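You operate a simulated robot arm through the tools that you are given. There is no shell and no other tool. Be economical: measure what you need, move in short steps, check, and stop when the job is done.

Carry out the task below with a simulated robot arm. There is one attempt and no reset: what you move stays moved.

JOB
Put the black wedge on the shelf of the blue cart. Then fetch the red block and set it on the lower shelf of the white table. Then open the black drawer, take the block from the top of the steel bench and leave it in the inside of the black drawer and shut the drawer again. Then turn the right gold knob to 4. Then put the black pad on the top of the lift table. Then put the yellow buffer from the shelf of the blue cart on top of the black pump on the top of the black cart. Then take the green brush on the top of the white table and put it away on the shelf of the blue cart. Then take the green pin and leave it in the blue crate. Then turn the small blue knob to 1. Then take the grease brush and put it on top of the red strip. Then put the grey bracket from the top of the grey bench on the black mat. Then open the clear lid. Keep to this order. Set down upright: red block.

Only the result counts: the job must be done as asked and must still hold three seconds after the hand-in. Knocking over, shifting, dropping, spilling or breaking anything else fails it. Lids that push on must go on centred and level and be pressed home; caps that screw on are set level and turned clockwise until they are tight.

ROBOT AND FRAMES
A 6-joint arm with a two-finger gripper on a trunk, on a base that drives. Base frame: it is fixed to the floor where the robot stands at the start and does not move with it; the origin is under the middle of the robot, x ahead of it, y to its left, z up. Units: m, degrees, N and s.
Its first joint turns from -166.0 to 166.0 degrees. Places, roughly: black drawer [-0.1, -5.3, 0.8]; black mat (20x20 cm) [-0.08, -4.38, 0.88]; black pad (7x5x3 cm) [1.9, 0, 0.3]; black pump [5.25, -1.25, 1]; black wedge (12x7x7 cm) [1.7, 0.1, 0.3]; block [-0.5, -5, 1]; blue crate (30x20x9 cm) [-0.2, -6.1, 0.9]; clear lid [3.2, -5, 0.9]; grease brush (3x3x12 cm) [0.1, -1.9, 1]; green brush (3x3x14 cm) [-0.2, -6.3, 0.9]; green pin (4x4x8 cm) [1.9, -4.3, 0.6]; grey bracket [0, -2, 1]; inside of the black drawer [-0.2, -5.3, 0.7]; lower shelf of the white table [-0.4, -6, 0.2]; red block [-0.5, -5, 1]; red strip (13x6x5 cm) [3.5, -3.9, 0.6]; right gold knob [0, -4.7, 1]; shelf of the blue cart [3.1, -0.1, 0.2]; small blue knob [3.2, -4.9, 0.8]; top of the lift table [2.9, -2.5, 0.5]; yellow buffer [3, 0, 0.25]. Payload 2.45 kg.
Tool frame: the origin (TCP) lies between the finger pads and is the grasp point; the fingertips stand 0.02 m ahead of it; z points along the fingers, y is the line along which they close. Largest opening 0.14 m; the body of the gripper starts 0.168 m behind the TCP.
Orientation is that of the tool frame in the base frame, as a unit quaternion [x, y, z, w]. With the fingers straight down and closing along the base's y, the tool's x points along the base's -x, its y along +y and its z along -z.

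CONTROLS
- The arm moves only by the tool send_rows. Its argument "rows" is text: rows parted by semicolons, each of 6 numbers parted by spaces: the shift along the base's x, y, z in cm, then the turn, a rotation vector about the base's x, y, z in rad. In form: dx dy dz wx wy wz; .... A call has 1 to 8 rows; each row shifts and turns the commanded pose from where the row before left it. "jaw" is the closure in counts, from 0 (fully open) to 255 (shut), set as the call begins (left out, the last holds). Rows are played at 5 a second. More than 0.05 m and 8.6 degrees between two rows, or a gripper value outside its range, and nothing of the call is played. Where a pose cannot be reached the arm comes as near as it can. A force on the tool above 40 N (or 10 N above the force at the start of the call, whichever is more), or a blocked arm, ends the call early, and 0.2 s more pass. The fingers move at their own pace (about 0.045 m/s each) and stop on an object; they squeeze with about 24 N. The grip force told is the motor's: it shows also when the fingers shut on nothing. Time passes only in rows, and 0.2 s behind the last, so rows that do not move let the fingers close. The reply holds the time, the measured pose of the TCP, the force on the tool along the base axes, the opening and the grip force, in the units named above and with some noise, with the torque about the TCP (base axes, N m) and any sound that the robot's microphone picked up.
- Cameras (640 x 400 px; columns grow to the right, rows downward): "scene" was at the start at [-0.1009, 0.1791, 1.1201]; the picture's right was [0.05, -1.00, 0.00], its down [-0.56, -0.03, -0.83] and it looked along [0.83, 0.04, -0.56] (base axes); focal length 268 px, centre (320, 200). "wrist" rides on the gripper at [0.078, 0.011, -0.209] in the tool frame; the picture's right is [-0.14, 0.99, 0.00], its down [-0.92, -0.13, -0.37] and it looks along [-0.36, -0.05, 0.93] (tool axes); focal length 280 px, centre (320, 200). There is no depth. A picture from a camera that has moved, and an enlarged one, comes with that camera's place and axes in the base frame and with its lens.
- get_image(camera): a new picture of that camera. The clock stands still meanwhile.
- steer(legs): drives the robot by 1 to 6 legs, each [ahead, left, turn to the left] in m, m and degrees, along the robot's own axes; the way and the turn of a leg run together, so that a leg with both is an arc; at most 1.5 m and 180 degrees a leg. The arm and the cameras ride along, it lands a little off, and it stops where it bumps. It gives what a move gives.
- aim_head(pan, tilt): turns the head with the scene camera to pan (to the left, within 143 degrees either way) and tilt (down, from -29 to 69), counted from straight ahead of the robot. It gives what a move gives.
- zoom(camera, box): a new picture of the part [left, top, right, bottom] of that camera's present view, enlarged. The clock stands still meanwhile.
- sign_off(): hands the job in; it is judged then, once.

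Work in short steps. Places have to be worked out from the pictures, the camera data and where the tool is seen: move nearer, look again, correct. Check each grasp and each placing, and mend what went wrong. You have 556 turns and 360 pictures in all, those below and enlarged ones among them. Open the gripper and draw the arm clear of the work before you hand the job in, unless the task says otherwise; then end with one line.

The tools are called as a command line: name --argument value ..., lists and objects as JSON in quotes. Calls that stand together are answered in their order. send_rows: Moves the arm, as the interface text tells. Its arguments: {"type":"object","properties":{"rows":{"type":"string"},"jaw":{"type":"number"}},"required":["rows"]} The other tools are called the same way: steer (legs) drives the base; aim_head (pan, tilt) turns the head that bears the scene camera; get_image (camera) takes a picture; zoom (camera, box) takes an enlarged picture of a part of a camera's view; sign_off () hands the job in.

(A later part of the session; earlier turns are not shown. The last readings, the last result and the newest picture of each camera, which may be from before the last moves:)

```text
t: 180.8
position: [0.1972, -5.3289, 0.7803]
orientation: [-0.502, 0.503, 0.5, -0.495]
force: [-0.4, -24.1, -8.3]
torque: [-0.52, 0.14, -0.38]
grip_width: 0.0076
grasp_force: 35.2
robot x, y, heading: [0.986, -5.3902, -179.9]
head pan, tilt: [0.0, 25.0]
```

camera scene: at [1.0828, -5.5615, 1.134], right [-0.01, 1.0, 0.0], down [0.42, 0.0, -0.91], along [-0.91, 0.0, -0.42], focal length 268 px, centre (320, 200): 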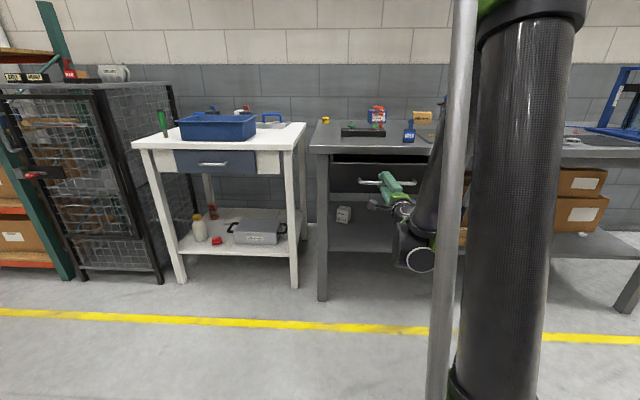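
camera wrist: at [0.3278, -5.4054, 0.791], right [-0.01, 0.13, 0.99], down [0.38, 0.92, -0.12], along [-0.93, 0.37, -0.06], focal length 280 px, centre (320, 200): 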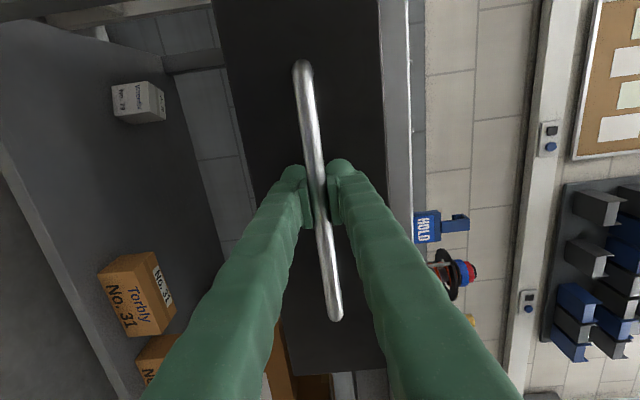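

send_rows --rows "0 -0.2 -0.05 0 0 0;1 0 0 0 0 0;1 0 0 0 0 0;1 0 0 0 0 0;1 0 0 0 0 0"

get_image --camera "wrist"

get_image --camera "scene"

```text
t: 181.5
position: [0.2069, -5.3297, 0.7807]
orientation: [-0.5, 0.503, 0.502, -0.495]
force: [-0.3, -3.3, 34.6]
torque: [-0.42, -0.53, -0.1]
grip_width: 0.008
grasp_force: 35.1
robot x, y, heading: [0.9815, -5.3831, -179.6]
head pan, tilt: [0.0, 25.0]
stopped in row 3: the force on the tool passed its limit at 46 N (the readings are from after the stop); the commanded pose is now the measured one
```

```text
291 pictures are left
camera wrist: at [0.4138, -5.4096, 0.7908], right [-0.01, 0.13, 0.99], down [0.38, 0.92, -0.12], along [-0.93, 0.37, -0.06], focal length 280 px, centre (320, 200)
```

wrist: 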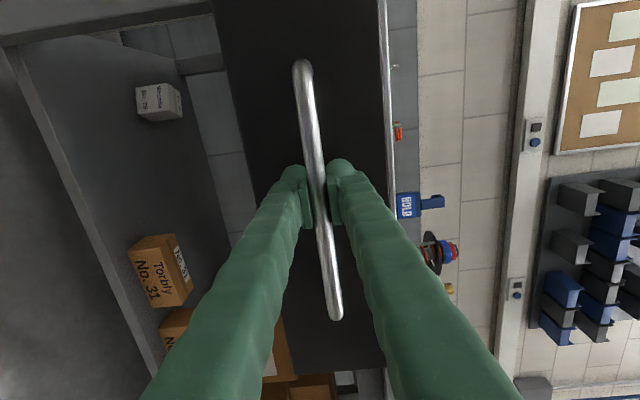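

```text
290 pictures are left
camera scene: at [1.0827, -5.5616, 1.134], right [-0.01, 1.0, 0.0], down [0.42, 0.0, -0.91], along [-0.91, 0.0, -0.42], focal length 268 px, centre (320, 200)
```

scene: 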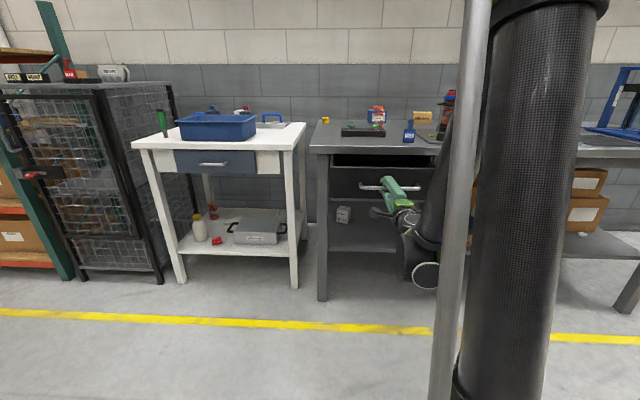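

It's open 17 cm. I pull about 4 cm more.

send_rows --rows "0 -0.1 0.16 0 0 0;0 0 0 0 0 0;1 0 0 0 0 0;1 0 0 0 0 0;1 0 0 0 0 0;1 0 0 0 0 0"

```text
t: 182.9
position: [0.2446, -5.3321, 0.7804]
orientation: [-0.501, 0.503, 0.501, -0.496]
force: [-1.1, -13.2, -0.1]
torque: [-0.44, 0.01, -0.02]
grip_width: 0.0075
grasp_force: 35.5
robot x, y, heading: [0.9834, -5.3888, -179.6]
head pan, tilt: [0.0, 25.0]
```

Open 21 cm. I release the bar and back the base away.

send_rows --rows "0 0 0 0 0 0;0 0 0 0 0 0;0 0 0 0 0 0;0 0 0 0 0 0" --jaw 150

steer --legs '[[-0.1, 0, 0]]'

send_rows --rows "0 0 4 0.14 0 0;0 0 4 0.14 0 0;0 0 4 0.14 0 0;0 0 4 0.14 0 0;0 0 4 0.14 0 0;0 0 4 0.14 0 0;0 0 4 0.14 0 0;0 0 4 0.14 0 0"

send_rows --rows "0 0 0 0.15 0 0;0 0 0 0.15 0 0;0 0 0 0.15 0 0;0 0 0 0 -0.14 0;0 0 0 0 -0.14 0;0 0 0 0 -0.14 0;0 0 0 0 -0.14 0;0 0 0 0 0 0"

get_image --camera "scene"

get_image --camera "wrist"

```text
t: 183.9
position: [0.2448, -5.3287, 0.7792]
orientation: [-0.501, 0.503, 0.501, -0.495]
force: [0.3, -0.4, 0.4]
torque: [0.0, 0.0, -0.01]
grip_width: 0.0578
grasp_force: 0.1
robot x, y, heading: [0.9824, -5.3872, -179.4]
head pan, tilt: [0.0, 25.0]
```

```text
t: 185.0
position: [0.3486, -5.3282, 0.7799]
orientation: [-0.5, 0.503, 0.503, -0.494]
force: [0.2, -0.7, -0.2]
torque: [0.02, 0.0, 0.01]
grip_width: 0.0577
grasp_force: 0.0
robot x, y, heading: [1.0848, -5.3894, -179.8]
head pan, tilt: [0.0, 25.0]
```

```text
t: 186.8
position: [0.348, -5.3299, 1.1008]
orientation: [-0.687, 0.159, 0.693, -0.153]
force: [0.5, 0.2, 0.4]
torque: [-0.01, 0.01, -0.01]
grip_width: 0.0578
grasp_force: 0.1
robot x, y, heading: [1.0848, -5.3831, -179.8]
head pan, tilt: [0.0, 25.0]
```

```text
t: 188.6
position: [0.3457, -5.3308, 1.1006]
orientation: [0.856, 0.003, -0.517, 0.001]
force: [0.1, -0.3, -0.8]
torque: [0.0, -0.03, 0.02]
grip_width: 0.0577
grasp_force: 0.0
out of reach, approached as far as the arm can: row 4
robot x, y, heading: [1.088, -5.387, -179.7]
head pan, tilt: [0.0, 25.0]
```

```text
289 pictures are left
camera scene: at [1.1837, -5.5611, 1.1341], right [0.0, 1.0, 0.0], down [0.42, 0.0, -0.91], along [-0.91, 0.0, -0.42], focal length 268 px, centre (320, 200)
```

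scene: 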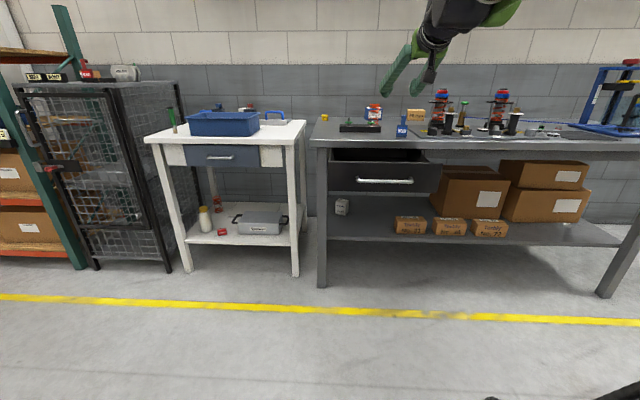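

```text
288 pictures are left
camera wrist: at [0.5666, -5.3409, 1.1281], right [-0.06, -0.99, 0.12], down [-0.1, 0.13, 0.99], along [-0.99, 0.05, -0.11], focal length 280 px, centre (320, 200)
```

wrist: 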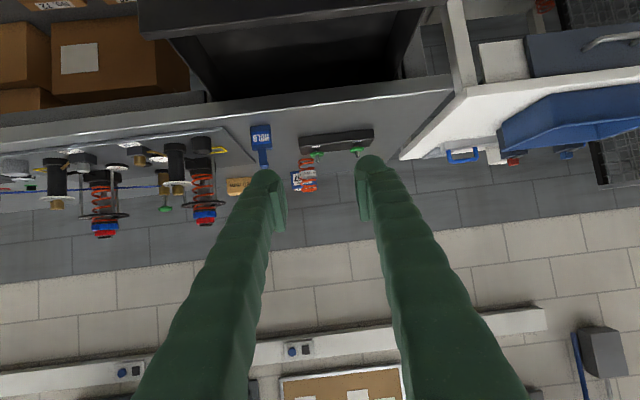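

The drawer is open. For the wooden 60 mm block near (−0.55, −4.98), I raise the arm, reduce the pitch to about 30°, and drive to y≈−5.0, clear of the open drawer.

send_rows --rows "0 0 4 0 -0.14 0;0 0 4 0 -0.14 0;0 0 4 0 -0.14 0;0 0 4 0 -0.14 0;0 0 2 0 0 0;0 0 0 0 0 0" --jaw 0

steer --legs '[[0, -0.37, 0], [0.45, 0, 0]]'

get_image --camera "wrist"

get_image --camera "scene"

```text
t: 190.0
position: [0.3485, -5.3346, 1.2805]
orientation: [0.966, 0.002, -0.26, 0.002]
force: [-0.6, -0.6, -0.3]
torque: [-0.01, 0.01, 0.02]
grip_width: 0.14
grasp_force: 0.1
robot x, y, heading: [1.0832, -5.3892, -179.9]
head pan, tilt: [0.0, 25.0]
```

```text
t: 194.8
position: [-0.1144, -4.9595, 1.2815]
orientation: [0.965, 0.001, -0.261, 0.001]
force: [-0.1, 0.4, 0.1]
torque: [0.01, 0.01, 0.01]
grip_width: 0.1399
grasp_force: 0.1
robot x, y, heading: [0.6242, -5.0145, -179.9]
head pan, tilt: [0.0, 25.0]
```

```text
287 pictures are left
camera wrist: at [0.0573, -4.9693, 1.4212], right [-0.12, -0.99, 0.07], down [-0.61, 0.13, 0.78], along [-0.78, 0.05, -0.62], focal length 280 px, centre (320, 200)
```

wrist: 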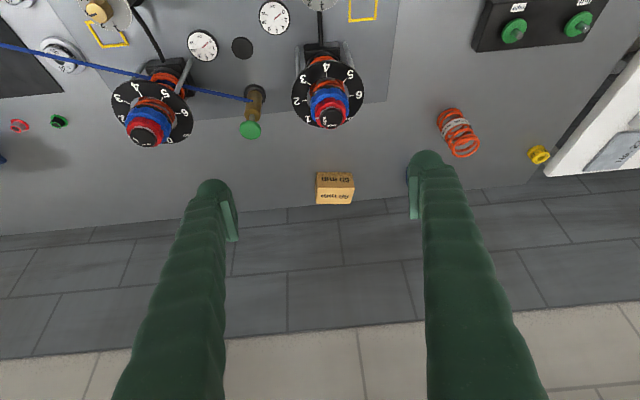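

```text
286 pictures are left
camera scene: at [0.7211, -5.1868, 1.1341], right [0.0, 1.0, 0.0], down [0.42, 0.0, -0.91], along [-0.91, 0.0, -0.42], focal length 268 px, centre (320, 200)
```

scene: 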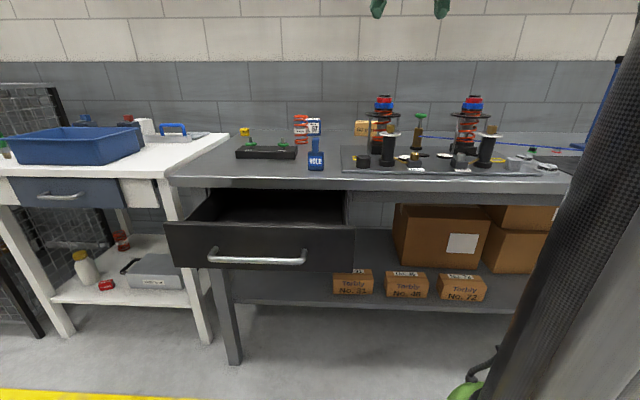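

The block is at about (−0.547, −4.976) and about 10.5 cm wide. I move the base 15 cm closer and extend over the block, high above the damper.

steer --legs '[[0.15, 0, 0]]'

send_rows --rows "-4 0 0 0 0 0;-4 0 0 0 0 0;-4 0 -1 0 0 0;-4 0 -2 0 0 0;-4 -0.3 -2 0 0 0;-4 -0.3 -3 0 0 0;-3 -0.3 -3 0 0 0;0 0 0 0 0 0"

get_image --camera "wrist"

get_image --camera "scene"

```text
t: 196.2
position: [-0.2611, -4.9607, 1.2806]
orientation: [0.965, 0.003, -0.261, 0.001]
force: [0.0, -0.7, -0.3]
torque: [0.0, -0.01, 0.01]
grip_width: 0.1399
grasp_force: 0.0
robot x, y, heading: [0.4707, -5.0131, -179.7]
head pan, tilt: [0.0, 25.0]
```

```text
t: 197.9
position: [-0.5288, -4.9687, 1.1669]
orientation: [0.966, 0.001, -0.26, 0.0]
force: [-0.4, -0.5, -0.3]
torque: [-0.01, -0.01, -0.01]
grip_width: 0.14
grasp_force: 0.0
robot x, y, heading: [0.4788, -5.0124, -179.7]
head pan, tilt: [0.0, 25.0]
```

```text
285 pictures are left
camera wrist: at [-0.357, -4.9782, 1.3074], right [-0.11, -0.99, 0.07], down [-0.61, 0.13, 0.78], along [-0.78, 0.05, -0.62], focal length 280 px, centre (320, 200)
```

wrist: 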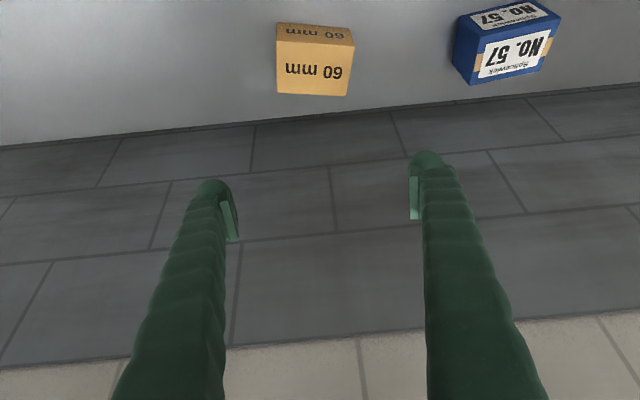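

```text
284 pictures are left
camera scene: at [0.5752, -5.187, 1.1341], right [0.0, 1.0, 0.0], down [0.42, 0.0, -0.91], along [-0.91, 0.0, -0.42], focal length 268 px, centre (320, 200)
```

scene: 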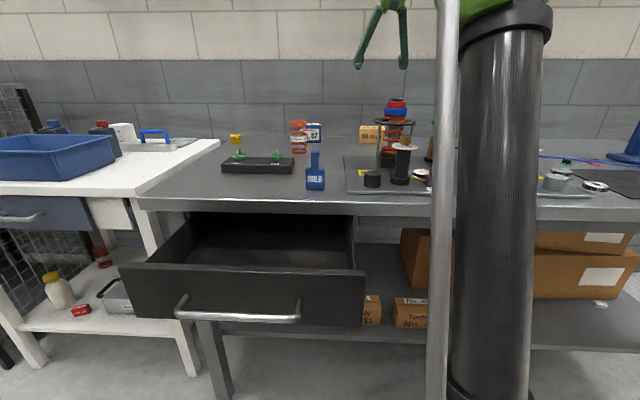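

The block is centred near (−0.543, −4.977). I align and descend to about 6 cm above the grasp height, then check.

send_rows --rows "-0.7 -0.4 -4 0 0 0;-0.7 -0.4 -4 0 0 0;0 0 -4 0 0 0;0 0 -4 0 0 0;0 0 -3 0 0 0;0 0 0 0 0 0"

get_image --camera "wrist"

```text
t: 199.3
position: [-0.5448, -4.9759, 0.9789]
orientation: [0.965, 0.001, -0.26, 0.001]
force: [-0.2, 0.1, -0.2]
torque: [0.02, -0.01, -0.02]
grip_width: 0.1402
grasp_force: 0.1
robot x, y, heading: [0.4759, -5.0114, -179.8]
head pan, tilt: [0.0, 25.0]
```

```text
283 pictures are left
camera wrist: at [-0.3748, -4.9855, 1.1194], right [-0.11, -0.99, 0.07], down [-0.61, 0.13, 0.78], along [-0.78, 0.05, -0.62], focal length 280 px, centre (320, 200)
```

wrist: 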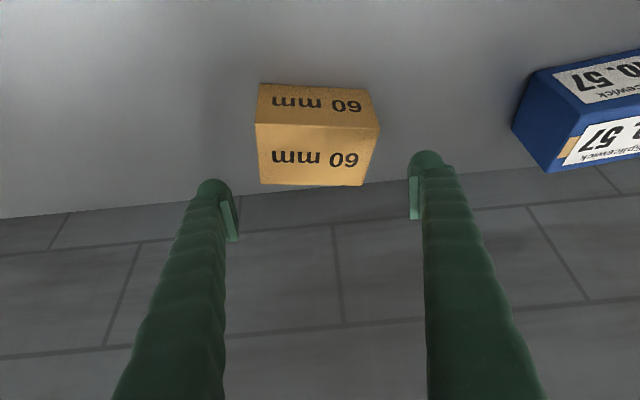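

Centred. I descend the last 6.5 cm and close.

send_rows --rows "0 0 -2.5 0 0 0;0 0 -2 0 0 0;0 0 -1.8 0 0 0;0 0 0 0 0 0"

send_rows --rows "0 0 0 0 0 0;0 0 0 0 0 0;0 0 0 0 0 0;0 0 0 0 0 0" --jaw 255

get_image --camera "wrist"

```text
t: 200.3
position: [-0.5461, -4.976, 0.9186]
orientation: [0.966, 0.003, -0.26, 0.002]
force: [-0.2, 0.1, -0.7]
torque: [-0.01, 0.03, 0.01]
grip_width: 0.1401
grasp_force: 0.0
robot x, y, heading: [0.4778, -5.0128, -180.0]
head pan, tilt: [0.0, 25.0]
```

```text
t: 201.3
position: [-0.5452, -4.9768, 0.9179]
orientation: [0.965, 0.002, -0.261, 0.001]
force: [1.4, 0.0, 5.0]
torque: [0.0, 0.01, -0.13]
grip_width: 0.1148
grasp_force: 23.8
robot x, y, heading: [0.4769, -5.0075, -179.7]
head pan, tilt: [0.0, 25.0]
```

```text
282 pictures are left
camera wrist: at [-0.3741, -4.9871, 1.0588], right [-0.11, -0.99, 0.07], down [-0.61, 0.13, 0.78], along [-0.78, 0.05, -0.62], focal length 280 px, centre (320, 200)
```

wrist: 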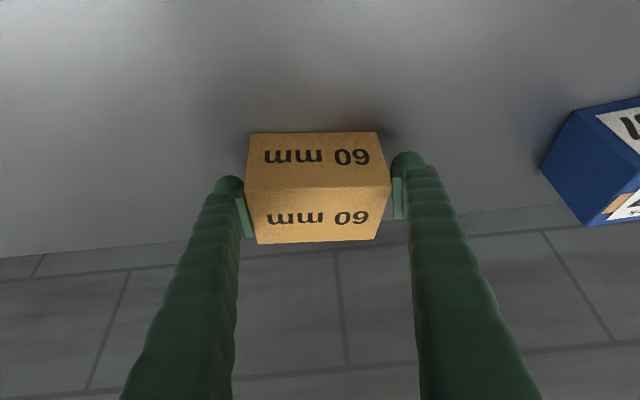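

Gripped at 11.5 cm. I lift high and retract above the damper.

send_rows --rows "0 0 3 0 0 0;0 0 4.5 0 0 0;0 0 4.5 0 0 0;0 0 4.5 0 0 0;0 0 4.5 0 0 0;0 0 4.5 0 0 0;0 0 4.5 0 0 0;0 0 2 0 0 0"

send_rows --rows "4 -0.5 0 0 0 0;4 -0.5 0 0 0 0;4 -0.5 0 0 0 0;4 -0.5 0 0 0 0;4 -0.5 0 0 0 0;4 -0.5 0 0 0 0;4 -0.5 0 0 0 0;4 -0.5 0 0 0 0"

get_image --camera "wrist"

```text
t: 203.2
position: [-0.546, -4.9783, 1.2399]
orientation: [0.965, 0.002, -0.261, 0.002]
force: [0.5, 0.4, -1.8]
torque: [0.01, -0.01, -0.03]
grip_width: 0.112
grasp_force: 23.9
robot x, y, heading: [0.4781, -5.0106, -179.6]
head pan, tilt: [0.0, 25.0]
```

```text
t: 204.9
position: [-0.2233, -5.0153, 1.2341]
orientation: [0.965, 0.002, -0.261, 0.001]
force: [-0.5, 0.0, -3.8]
torque: [-0.03, -0.08, 0.01]
grip_width: 0.1118
grasp_force: 24.1
robot x, y, heading: [0.4734, -5.0122, -179.8]
head pan, tilt: [0.0, 25.0]
```

```text
281 pictures are left
camera wrist: at [-0.0511, -5.0258, 1.3753], right [-0.11, -0.99, 0.07], down [-0.61, 0.13, 0.78], along [-0.78, 0.05, -0.62], focal length 280 px, centre (320, 200)
```

wrist: 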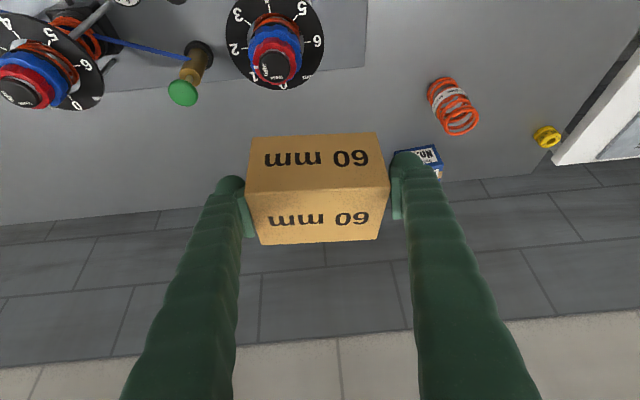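

Held firmly. I back up and slide left to stand in front of the drawer.

steer --legs '[[-0.5, 0, 0], [0, 0.37, 0]]'

get_image --camera "scene"

get_image --camera "wrist"

```text
t: 209.9
position: [0.2743, -5.3874, 1.2355]
orientation: [0.966, -0.001, -0.26, 0.001]
force: [0.3, -0.9, -1.0]
torque: [0.04, -0.06, 0.01]
grip_width: 0.1119
grasp_force: 23.9
robot x, y, heading: [0.9733, -5.3892, 180.0]
head pan, tilt: [0.0, 25.0]
```

```text
280 pictures are left
camera scene: at [1.0719, -5.5632, 1.1341], right [0.0, 1.0, 0.0], down [0.42, 0.0, -0.91], along [-0.91, 0.0, -0.42], focal length 268 px, centre (320, 200)
```

scene: 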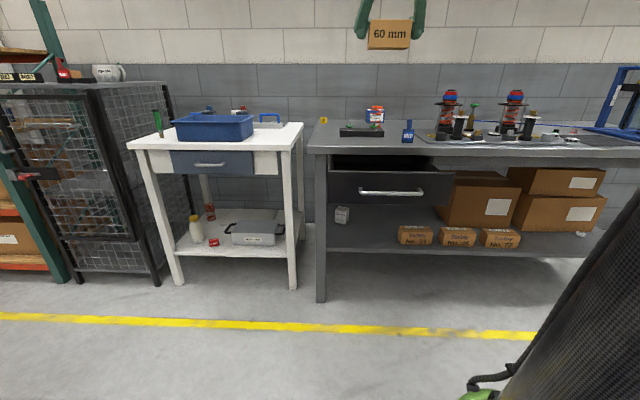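

```text
279 pictures are left
camera wrist: at [0.4467, -5.3979, 1.3756], right [-0.12, -0.99, 0.07], down [-0.61, 0.13, 0.78], along [-0.78, 0.05, -0.62], focal length 280 px, centre (320, 200)
```

wrist: 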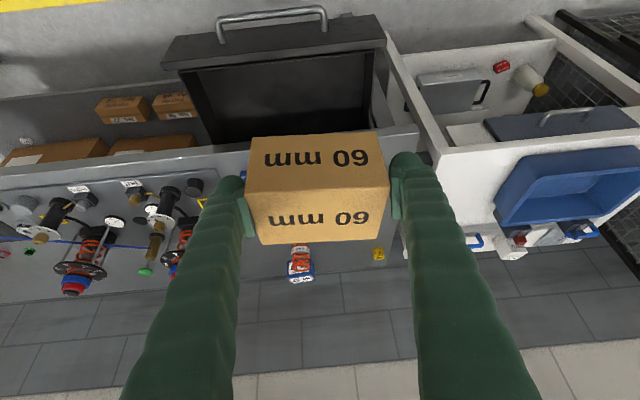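

The drawer opening spans x≈0.03–0.20, y≈−5.51 to −5.17. I position over (0.10, −5.34) and descend.

send_rows --rows "-3 0.7 -3 0 0 0;-3 0.7 -3 0 0 0;-3 0.7 -3 0 0 0;-3 0.7 -3 0 0 0;-3 0.7 -3 0 0 0;-2.4 0.7 -3 0 0 0;0 0.5 -4 0 0 0;0 0 -4 0 0 0"

get_image --camera "wrist"

get_image --camera "scene"

```text
t: 211.7
position: [0.1032, -5.3419, 0.9748]
orientation: [0.965, -0.001, -0.261, 0.001]
force: [0.1, 0.0, -3.0]
torque: [-0.03, 0.02, -0.01]
grip_width: 0.112
grasp_force: 24.1
robot x, y, heading: [0.9738, -5.387, 179.8]
head pan, tilt: [0.0, 25.0]
```

```text
278 pictures are left
camera wrist: at [0.2739, -5.3524, 1.1144], right [-0.12, -0.99, 0.07], down [-0.61, 0.13, 0.78], along [-0.78, 0.05, -0.62], focal length 280 px, centre (320, 200)
```

wrist: 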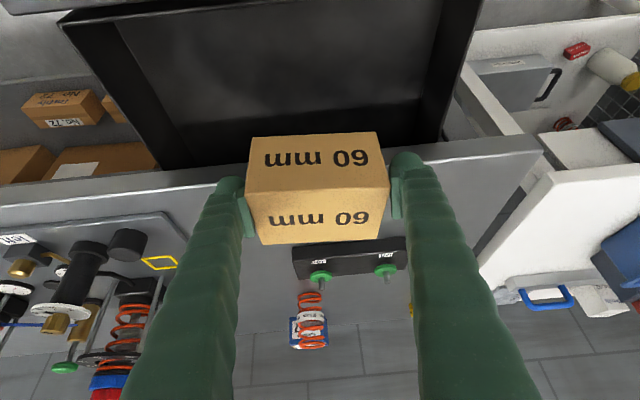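

```text
277 pictures are left
camera scene: at [1.0718, -5.5631, 1.1341], right [0.0, 1.0, 0.0], down [0.42, 0.0, -0.91], along [-0.91, 0.0, -0.42], focal length 268 px, centre (320, 200)
```

scene: 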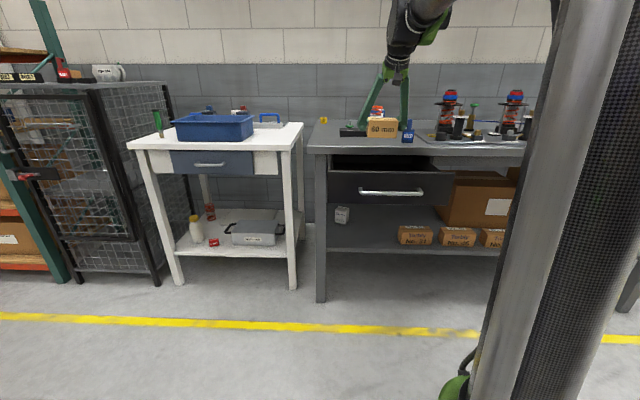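

Clear on both sides. I lower into the drawer.

send_rows --rows "0 0 -4 0 0 0;0 0 -4 0 0 0;0 0 -4 0 0 0;0 0 -3 0 0 0;0 0 -1.5 0 0 0;0 0 -1 0 0 0;0 0 -1 0 0 0;0 0 -1 0 0 0"

get_image --camera "wrist"

```text
t: 213.5
position: [0.1006, -5.3409, 0.78]
orientation: [0.965, -0.002, -0.262, 0.0]
force: [-1.0, 0.4, 4.2]
torque: [0.36, 0.27, 0.04]
grip_width: 0.1119
grasp_force: 23.4
robot x, y, heading: [0.975, -5.3889, 179.9]
head pan, tilt: [0.0, 25.0]
```

```text
276 pictures are left
camera wrist: at [0.2719, -5.3518, 0.9202], right [-0.12, -0.99, 0.07], down [-0.61, 0.13, 0.78], along [-0.78, 0.05, -0.62], focal length 280 px, centre (320, 200)
```

wrist: 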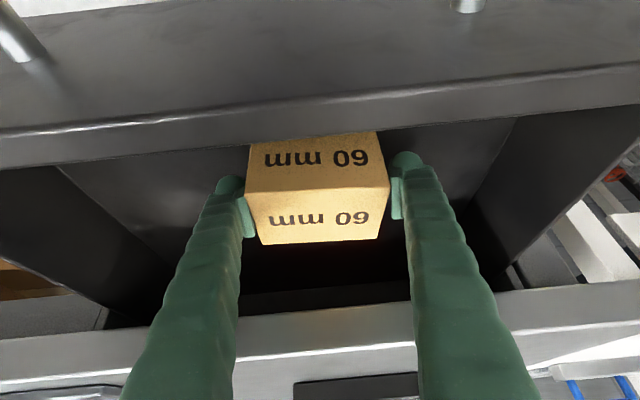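

A light contact is beginning at z≈0.78. I lower a few millimetres more to confirm.

send_rows --rows "0 0 -0.3 0 0 0;0 0 0 0 0 0"

```text
t: 214.1
position: [0.1002, -5.3412, 0.7776]
orientation: [0.965, -0.002, -0.261, 0.0]
force: [-1.3, -4.8, 20.5]
torque: [-0.25, -0.35, -0.21]
grip_width: 0.1123
grasp_force: 23.9
robot x, y, heading: [0.9777, -5.387, 180.1]
head pan, tilt: [0.0, 25.0]
```

It rests on the drawer floor. I ease up and open fully, then rise.

send_rows --rows "0 0 0.2 0 0 0;0 0 0 0 0 0"

send_rows --rows "0 0 0 0 0 0;0 0 0 0 0 0;0 0 0 0 0 0;0 0 3 0 0 0;0 0 4 0 0 0;0 0 4 0 0 0;0 0 4 0 0 0;0 0 4 0 0 0" --jaw 20

get_image --camera "wrist"

```text
t: 214.7
position: [0.1008, -5.3399, 0.7776]
orientation: [0.965, -0.002, -0.261, 0.0]
force: [-0.3, -0.3, -1.4]
torque: [-0.01, -0.01, 0.0]
grip_width: 0.1125
grasp_force: 23.8
robot x, y, heading: [0.976, -5.3837, 179.8]
head pan, tilt: [0.0, 25.0]
```

```text
t: 216.5
position: [0.1006, -5.3402, 0.9693]
orientation: [0.965, -0.001, -0.26, 0.001]
force: [0.6, 0.4, 0.1]
torque: [-0.01, 0.01, -0.01]
grip_width: 0.129
grasp_force: 0.1
robot x, y, heading: [0.9747, -5.3897, 179.5]
head pan, tilt: [0.0, 25.0]
```

```text
275 pictures are left
camera wrist: at [0.2717, -5.3506, 1.1084], right [-0.12, -0.99, 0.07], down [-0.61, 0.13, 0.78], along [-0.78, 0.05, -0.62], focal length 280 px, centre (320, 200)
```

wrist: 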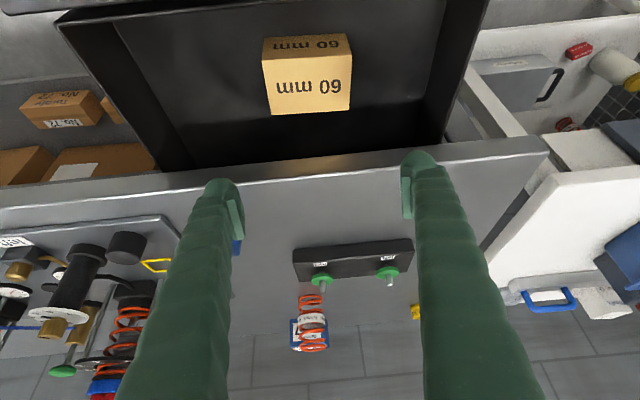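

The block is in the drawer. I close the fingers, back off past the handle, lower in front of it, and will push the drawer shut via the handle bar.

steer --legs '[[-0.24, 0, 0]]'

send_rows --rows "0 1 -4 0 0 0;0 1 -4 0 0 0;0 0 -4 0 0 0;0 0 -4 0 0 0;0 0 -3.4 0 0 0;0 0 0 0 0 0" --jaw 255

get_image --camera "wrist"

get_image --camera "scene"

```text
t: 218.2
position: [0.3434, -5.3317, 0.968]
orientation: [0.966, -0.006, -0.26, -0.001]
force: [-0.8, 0.0, 0.1]
torque: [0.02, 0.0, 0.0]
grip_width: 0.1291
grasp_force: 0.0
robot x, y, heading: [1.2178, -5.3893, 179.1]
head pan, tilt: [0.0, 25.0]
```

```text
t: 219.7
position: [0.3429, -5.3102, 0.7731]
orientation: [0.966, -0.006, -0.26, -0.001]
force: [0.5, 0.3, -0.5]
torque: [0.0, -0.04, -0.02]
grip_width: 0.0048
grasp_force: 0.0
robot x, y, heading: [1.2177, -5.3871, 179.2]
head pan, tilt: [0.0, 25.0]
```

```text
274 pictures are left
camera wrist: at [0.5146, -5.3233, 0.9135], right [-0.13, -0.99, 0.07], down [-0.61, 0.14, 0.78], along [-0.78, 0.06, -0.62], focal length 280 px, centre (320, 200)
```

wrist: 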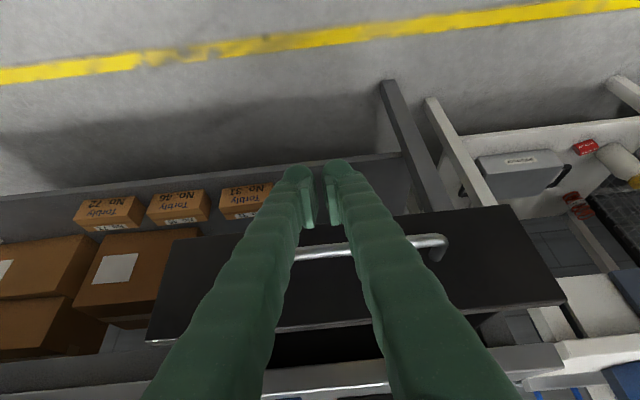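

```text
273 pictures are left
camera scene: at [1.3123, -5.5665, 1.1341], right [0.01, 1.0, 0.0], down [0.42, -0.01, -0.91], along [-0.91, 0.01, -0.42], focal length 268 px, centre (320, 200)
```

scene: 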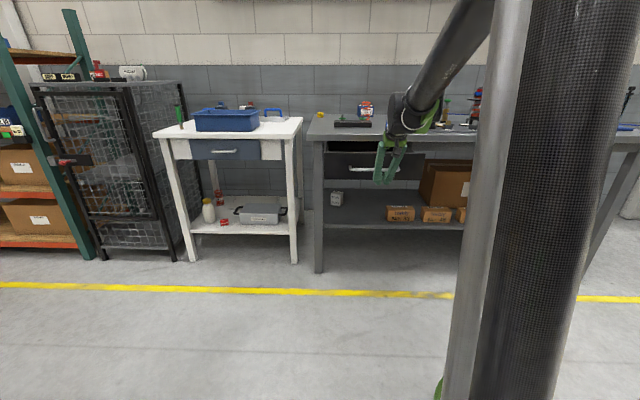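

The fingers stand in front of the handle. I push it in.

send_rows --rows "-4 -0.2 0 0 0 0;-3 -0.2 0 0 0 0;-3 -0.2 0 0 0 0;-3 -0.2 0 0 0 0;-3 0 0 0 0 0;-3 0 0 0 0 0;-2 0 0 0 0 0;-2 0 0 0 0 0"

get_image --camera "wrist"

```text
t: 221.4
position: [0.1128, -5.3186, 0.7744]
orientation: [0.965, -0.007, -0.261, -0.001]
force: [0.2, 0.7, 1.2]
torque: [-0.02, 0.04, 0.02]
grip_width: 0.0
grasp_force: 23.9
robot x, y, heading: [1.2155, -5.3879, 179.3]
head pan, tilt: [0.0, 25.0]
```

```text
272 pictures are left
camera wrist: at [0.2847, -5.3316, 0.9155], right [-0.13, -0.99, 0.07], down [-0.61, 0.14, 0.78], along [-0.78, 0.06, -0.62], focal length 280 px, centre (320, 200)
```

wrist: 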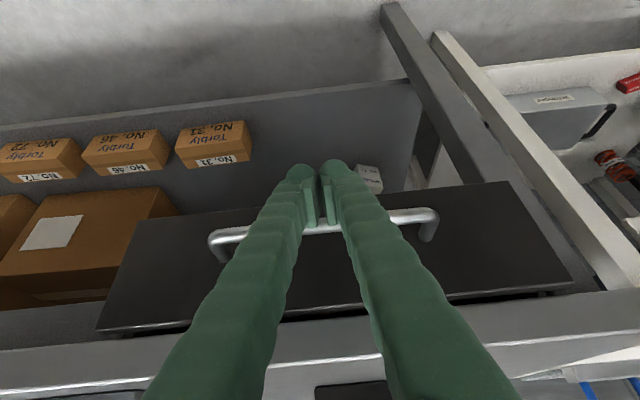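

It's sliding in. I continue slowly to the stop.

send_rows --rows "-1.5 0 0 0 0 0;-1.5 0 0 0 0 0;-1 0 0 0 0 0;-1 0 0 0 0 0;-0.7 0 0 0 0 0;-0.7 0 0 0 0 0;-0.7 0 0 0 0 0"

get_image --camera "wrist"

zoom --camera "scene" --box '[290, 90, 490, 220]'

```text
t: 222.2
position: [0.0791, -5.3189, 0.7719]
orientation: [0.967, -0.007, -0.256, -0.001]
force: [1.6, -0.1, -2.6]
torque: [-0.04, -0.02, -0.01]
grip_width: 0.0
grasp_force: 24.2
robot x, y, heading: [1.2194, -5.3877, 179.2]
head pan, tilt: [0.0, 25.0]
stopped in row 3: the force on the tool passed its limit at 54 N (the readings are from after the stop); the commanded pose is now the measured one
```

```text
271 pictures are left
camera wrist: at [0.2492, -5.3319, 0.9134], right [-0.13, -0.99, 0.07], down [-0.61, 0.14, 0.78], along [-0.78, 0.06, -0.63], focal length 280 px, centre (320, 200)
```

wrist: 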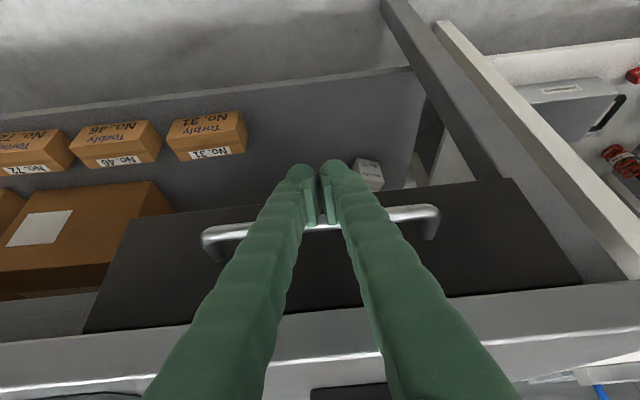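

```text
3.08 times, centred on (390, 155) of scene
camera zoom: at [1.3125, -5.5665, 1.1341], right [0.02, 1.0, 0.0], down [0.42, -0.01, -0.91], along [-0.91, 0.01, -0.42], focal length 825 px, centre (105, 338)
```

zoom: 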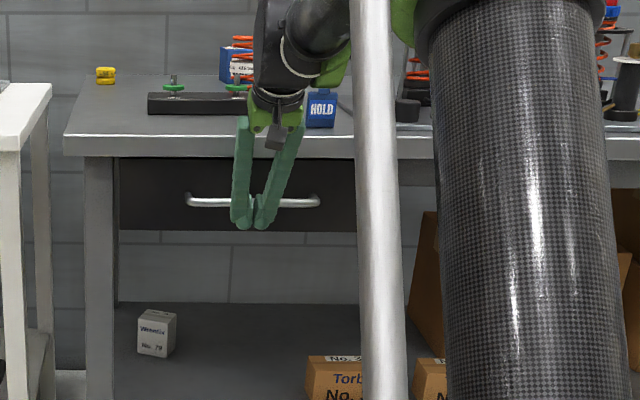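

The push stopped at x≈0.079. I back the arm off and check whether the drawer is fully shut.

send_rows --rows "3 0 0 0 0 0;4 0 0 0 0 0;4 0 0 0 0 0;4 0 0 0 0 0;0 0 4 0 0 0;0 0 4 0 0 0;0 0 4 0 0 0;0 0 0 0 0 0"

get_image --camera "wrist"

zoom --camera "scene" --box '[290, 90, 490, 220]'

```text
t: 224.0
position: [0.2271, -5.32, 0.8924]
orientation: [0.966, -0.007, -0.257, -0.001]
force: [0.1, -0.4, -1.1]
torque: [-0.03, 0.04, -0.01]
grip_width: 0.0
grasp_force: 23.4
robot x, y, heading: [1.2201, -5.3929, 179.4]
head pan, tilt: [0.0, 25.0]
```

```text
269 pictures are left
camera wrist: at [0.3976, -5.3331, 1.0328], right [-0.13, -0.99, 0.07], down [-0.61, 0.14, 0.78], along [-0.78, 0.06, -0.62], focal length 280 px, centre (320, 200)
```

wrist: 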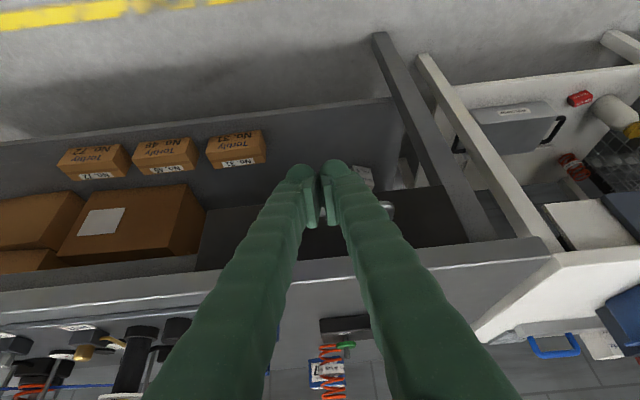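

```text
3.08 times, centred on (390, 155) of scene
camera zoom: at [1.3126, -5.5665, 1.1341], right [0.02, 1.0, 0.0], down [0.42, -0.01, -0.91], along [-0.91, 0.01, -0.42], focal length 825 px, centre (105, 338)
```

zoom: 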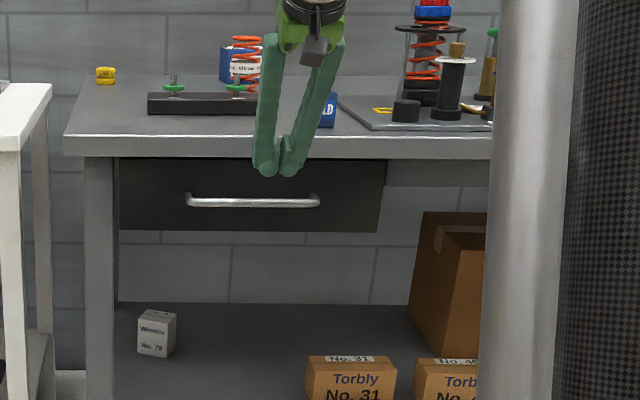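

The drawer front looks flush as at the start, and the hard stop agrees, so it is shut. Next is the right gold knob: I raise the arm and move along the bench for a close view.

send_rows --rows "0 0 4 0 -0.1 0;0 0 4 0 -0.1 0;0 0 4 0 -0.1 0;0 0 4 0 -0.1 0;0 0 4 0 -0.1 0;0 0 4 0 0 0;0 0 4 0 0 0;0 0 4 0 0 0" --jaw 100

steer --legs '[[0, -0.6, 0], [0.3, 0, 0]]'

get_image --camera "wrist"

get_image --camera "scene"

```text
t: 225.8
position: [0.2774, -5.3203, 1.1527]
orientation: [1.0, -0.007, -0.01, -0.002]
force: [-2.4, 0.3, -2.2]
torque: [0.0, -0.43, 0.02]
grip_width: 0.0851
grasp_force: 0.0
out of reach, approached as far as the arm can: row 6, 7, 8
robot x, y, heading: [1.2168, -5.3905, 179.2]
head pan, tilt: [0.0, 25.0]
```

```text
t: 230.8
position: [-0.0131, -4.7157, 1.155]
orientation: [1.0, -0.011, -0.01, -0.003]
force: [-0.3, -0.3, 0.9]
torque: [0.03, 0.01, -0.04]
grip_width: 0.0851
grasp_force: 0.0
robot x, y, heading: [0.9309, -4.7889, 178.5]
head pan, tilt: [0.0, 25.0]
```

```text
267 pictures are left
camera wrist: at [0.0678, -4.729, 1.3606], right [-0.16, -0.99, 0.0], down [-0.91, 0.15, 0.39], along [-0.38, 0.06, -0.92], focal length 280 px, centre (320, 200)
```

wrist: 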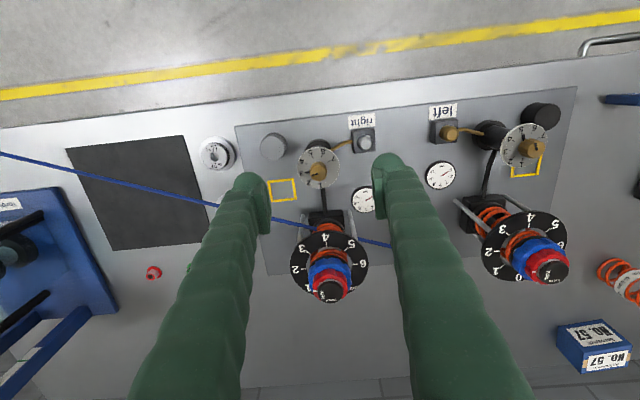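

```text
266 pictures are left
camera scene: at [1.019, -4.9698, 1.1341], right [0.02, 1.0, 0.0], down [0.42, -0.01, -0.91], along [-0.91, 0.02, -0.42], focal length 268 px, centre (320, 200)
```

scene: 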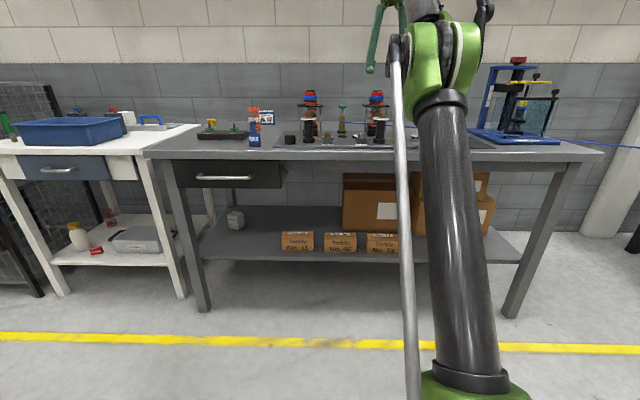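

The right gold knob on its white dial is at about (319, 168). I zoom in.

zoom --camera "wrist" --box '[260, 110, 420, 230]'

zoom --camera "wrist" --box '[420, 90, 580, 210]'

```text
3.33 times, centred on (340, 170) of wrist
camera zoom: at [0.0678, -4.729, 1.3606], right [-0.16, -0.99, 0.0], down [-0.91, 0.15, 0.39], along [-0.38, 0.06, -0.92], focal length 935 px, centre (253, 300)
```

zoom: 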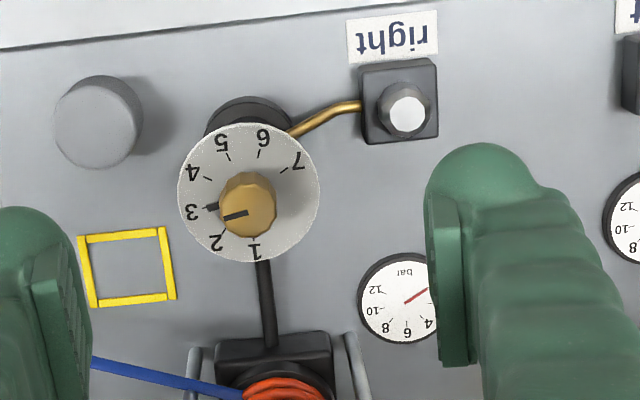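

```text
3.33 times, centred on (500, 150) of wrist
camera zoom: at [0.0678, -4.729, 1.3606], right [-0.16, -0.99, 0.0], down [-0.91, 0.15, 0.39], along [-0.38, 0.06, -0.92], focal length 935 px, centre (-280, 367)
```

zoom: 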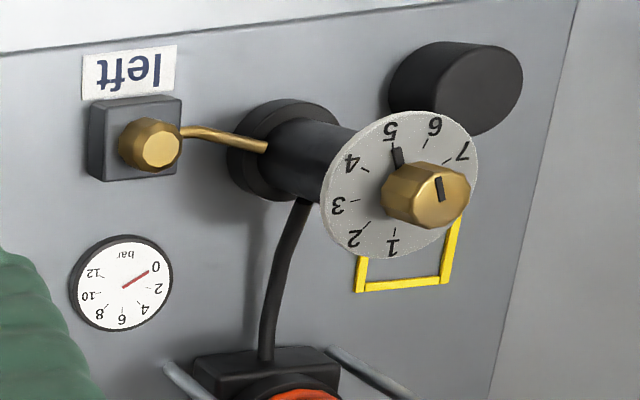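

The marker on the right knob points to 3, and the numbers rise clockwise (from above) at about 39° per step. I move above the knob at about (−0.037, −4.712) and look again.

send_rows --rows "-1.2 0.2 -2 0 0 0;-1.2 0.2 -3 0 0 0;0 0 -2 0 0 0;0 0 -1.5 0 0 0;0 0 0 0 0 0" --jaw 155

get_image --camera "wrist"

```text
t: 232.0
position: [-0.0375, -4.7109, 1.0696]
orientation: [1.0, -0.011, -0.01, -0.002]
force: [-0.2, 0.0, -0.1]
torque: [0.01, -0.04, -0.03]
grip_width: 0.0548
grasp_force: 0.0
robot x, y, heading: [0.9266, -4.7884, 178.5]
head pan, tilt: [0.0, 25.0]
```

```text
263 pictures are left
camera wrist: at [0.0429, -4.7251, 1.2764], right [-0.16, -0.99, 0.0], down [-0.91, 0.15, 0.39], along [-0.38, 0.06, -0.92], focal length 280 px, centre (320, 200)
```

wrist: 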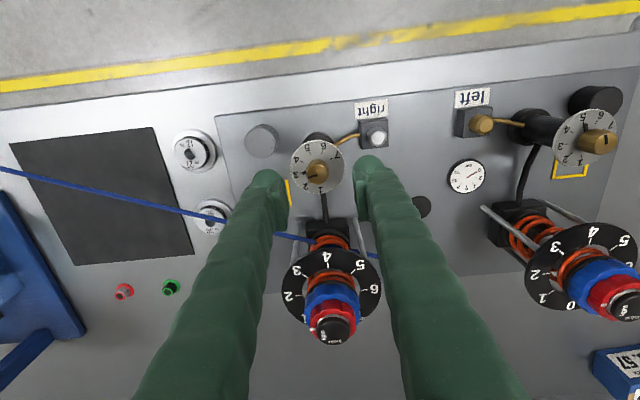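

The knob is nearly under the TCP. I make a small correction and go down to just above it.

send_rows --rows "-0.4 0.15 -1.5 0 0 0;0 0 -1.5 0 0 0;0 0 0 0 0 0"

zoom --camera "wrist" --box '[240, 120, 400, 240]'

zoom --camera "scene" --box '[300, 60, 440, 170]'

```text
t: 232.8
position: [-0.0407, -4.7096, 1.0388]
orientation: [1.0, -0.012, -0.01, -0.003]
force: [0.1, 0.7, -0.7]
torque: [0.01, 0.0, 0.0]
grip_width: 0.0549
grasp_force: 0.1
robot x, y, heading: [0.9219, -4.795, 178.6]
head pan, tilt: [0.0, 25.0]
```

```text
3.33 times, centred on (320, 180) of wrist
camera zoom: at [0.0396, -4.7239, 1.2457], right [-0.16, -0.99, 0.0], down [-0.91, 0.15, 0.39], along [-0.38, 0.06, -0.92], focal length 935 px, centre (320, 267)
```

zoom: 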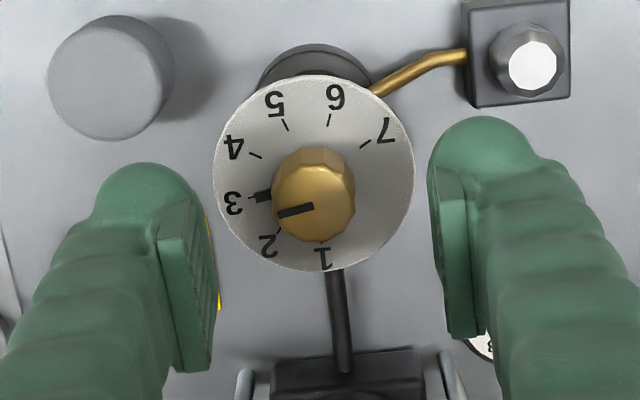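

```text
3.64 times, centred on (370, 115) of scene
camera zoom: at [1.019, -4.9698, 1.1341], right [0.02, 1.0, 0.0], down [0.42, -0.01, -0.91], along [-0.91, 0.02, -0.42], focal length 975 px, centre (138, 509)
```

zoom: 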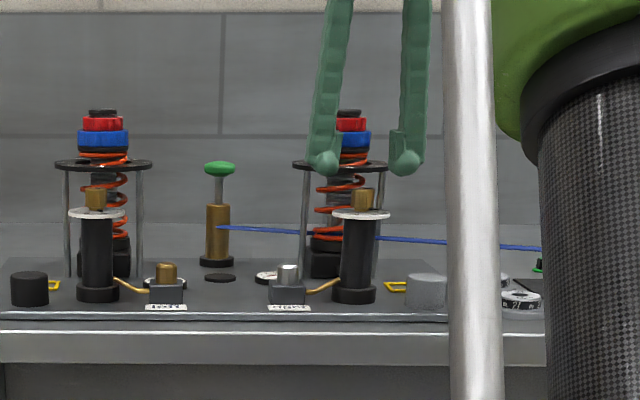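

The marker tab sits at 3, with ticks about 40° apart. I descend so the tips straddle the knob just above the dial, and close.

send_rows --rows "0 0 -1.5 0 0 0;0 0 -1.2 0 0 0;0 0 -0.5 0 0 0;0 0 0 0 0 0"

zoom --camera "wrist" --box '[240, 120, 400, 240]'

zoom --camera "scene" --box '[340, 80, 420, 150]'

```text
t: 233.8
position: [-0.0407, -4.7085, 1.0073]
orientation: [1.0, -0.011, -0.01, -0.003]
force: [-0.2, -0.1, 0.3]
torque: [-0.02, -0.01, 0.01]
grip_width: 0.0549
grasp_force: 0.1
robot x, y, heading: [0.921, -4.792, 178.7]
head pan, tilt: [0.0, 25.0]
```

```text
3.33 times, centred on (320, 180) of wrist
camera zoom: at [0.0396, -4.7228, 1.2135], right [-0.16, -0.99, 0.0], down [-0.91, 0.15, 0.39], along [-0.38, 0.06, -0.92], focal length 935 px, centre (320, 267)
```

zoom: 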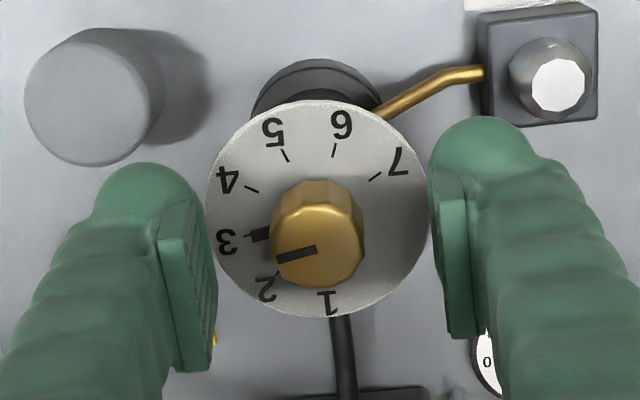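

```text
5.71 times, centred on (380, 115) of scene
camera zoom: at [1.019, -4.9698, 1.1341], right [0.02, 1.0, 0.0], down [0.42, -0.01, -0.91], along [-0.91, 0.02, -0.42], focal length 1532 px, centre (-23, 686)
```

zoom: 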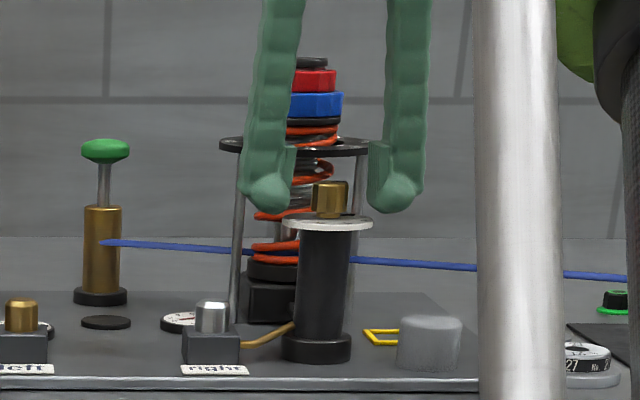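

Good straddle. I correct 4 mm in x and close on the knob.

send_rows --rows "-0.4 0 0 0 0 0;0 0 0 0 0 0"

send_rows --rows "0 0 0 0 0 0;0 0 0 0 0 0;0 0 0 0 0 0;0 0 0 0 0 0" --jaw 255

zoom --camera "wrist" --box '[240, 120, 400, 240]'

```text
t: 234.4
position: [-0.0456, -4.7099, 1.0081]
orientation: [1.0, -0.011, -0.01, -0.002]
force: [0.3, 0.0, -1.3]
torque: [0.0, -0.02, -0.04]
grip_width: 0.0548
grasp_force: 0.2
robot x, y, heading: [0.9247, -4.7941, 178.4]
head pan, tilt: [0.0, 25.0]
```

```text
t: 235.4
position: [-0.0454, -4.7089, 1.0076]
orientation: [1.0, -0.011, -0.01, -0.002]
force: [0.7, 10.1, -1.8]
torque: [0.1, 0.0, 0.07]
grip_width: 0.0227
grasp_force: 42.8
robot x, y, heading: [0.9236, -4.7944, 178.5]
head pan, tilt: [0.0, 25.0]
```

```text
3.33 times, centred on (320, 180) of wrist
camera zoom: at [0.036, -4.7223, 1.2133], right [-0.16, -0.99, 0.0], down [-0.91, 0.15, 0.39], along [-0.38, 0.06, -0.92], focal length 935 px, centre (320, 267)
```

zoom: 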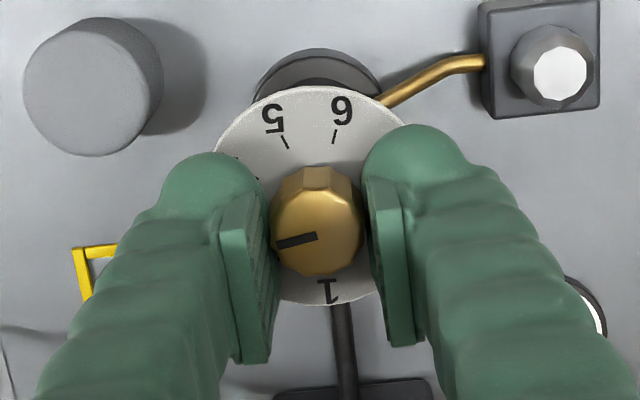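

Gripped. I turn it clockwise by about 40°.

send_rows --rows "0 0 0 0 0 -0.14;0 0 0 0 0 -0.14;0 0 0 0 0 -0.14;0 0 0 0 0 -0.14;0 0 0 0 0 -0.14;0 0 0 0 0 0"

zoom --camera "wrist" --box '[240, 120, 400, 240]'

```text
t: 236.9
position: [-0.0441, -4.7057, 1.0063]
orientation: [0.935, -0.355, -0.008, -0.007]
force: [2.7, 5.7, -0.4]
torque: [0.12, 0.11, 0.07]
grip_width: 0.0224
grasp_force: 45.1
robot x, y, heading: [0.9272, -4.7919, 178.5]
head pan, tilt: [0.0, 25.0]
stopped in row 6: the force on the tool passed its limit at 41 N (the readings are from after the stop); the commanded pose is now the measured one
```

```text
3.33 times, centred on (320, 180) of wrist
camera zoom: at [0.0089, -4.7701, 1.2133], right [-0.76, -0.65, 0.0], down [-0.6, 0.7, 0.39], along [-0.25, 0.3, -0.92], focal length 935 px, centre (320, 267)
```

zoom: 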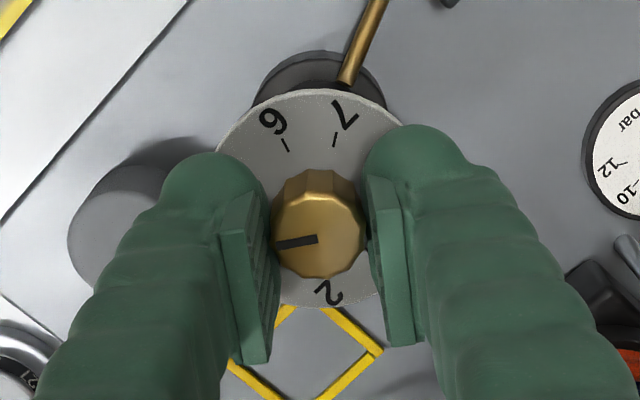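

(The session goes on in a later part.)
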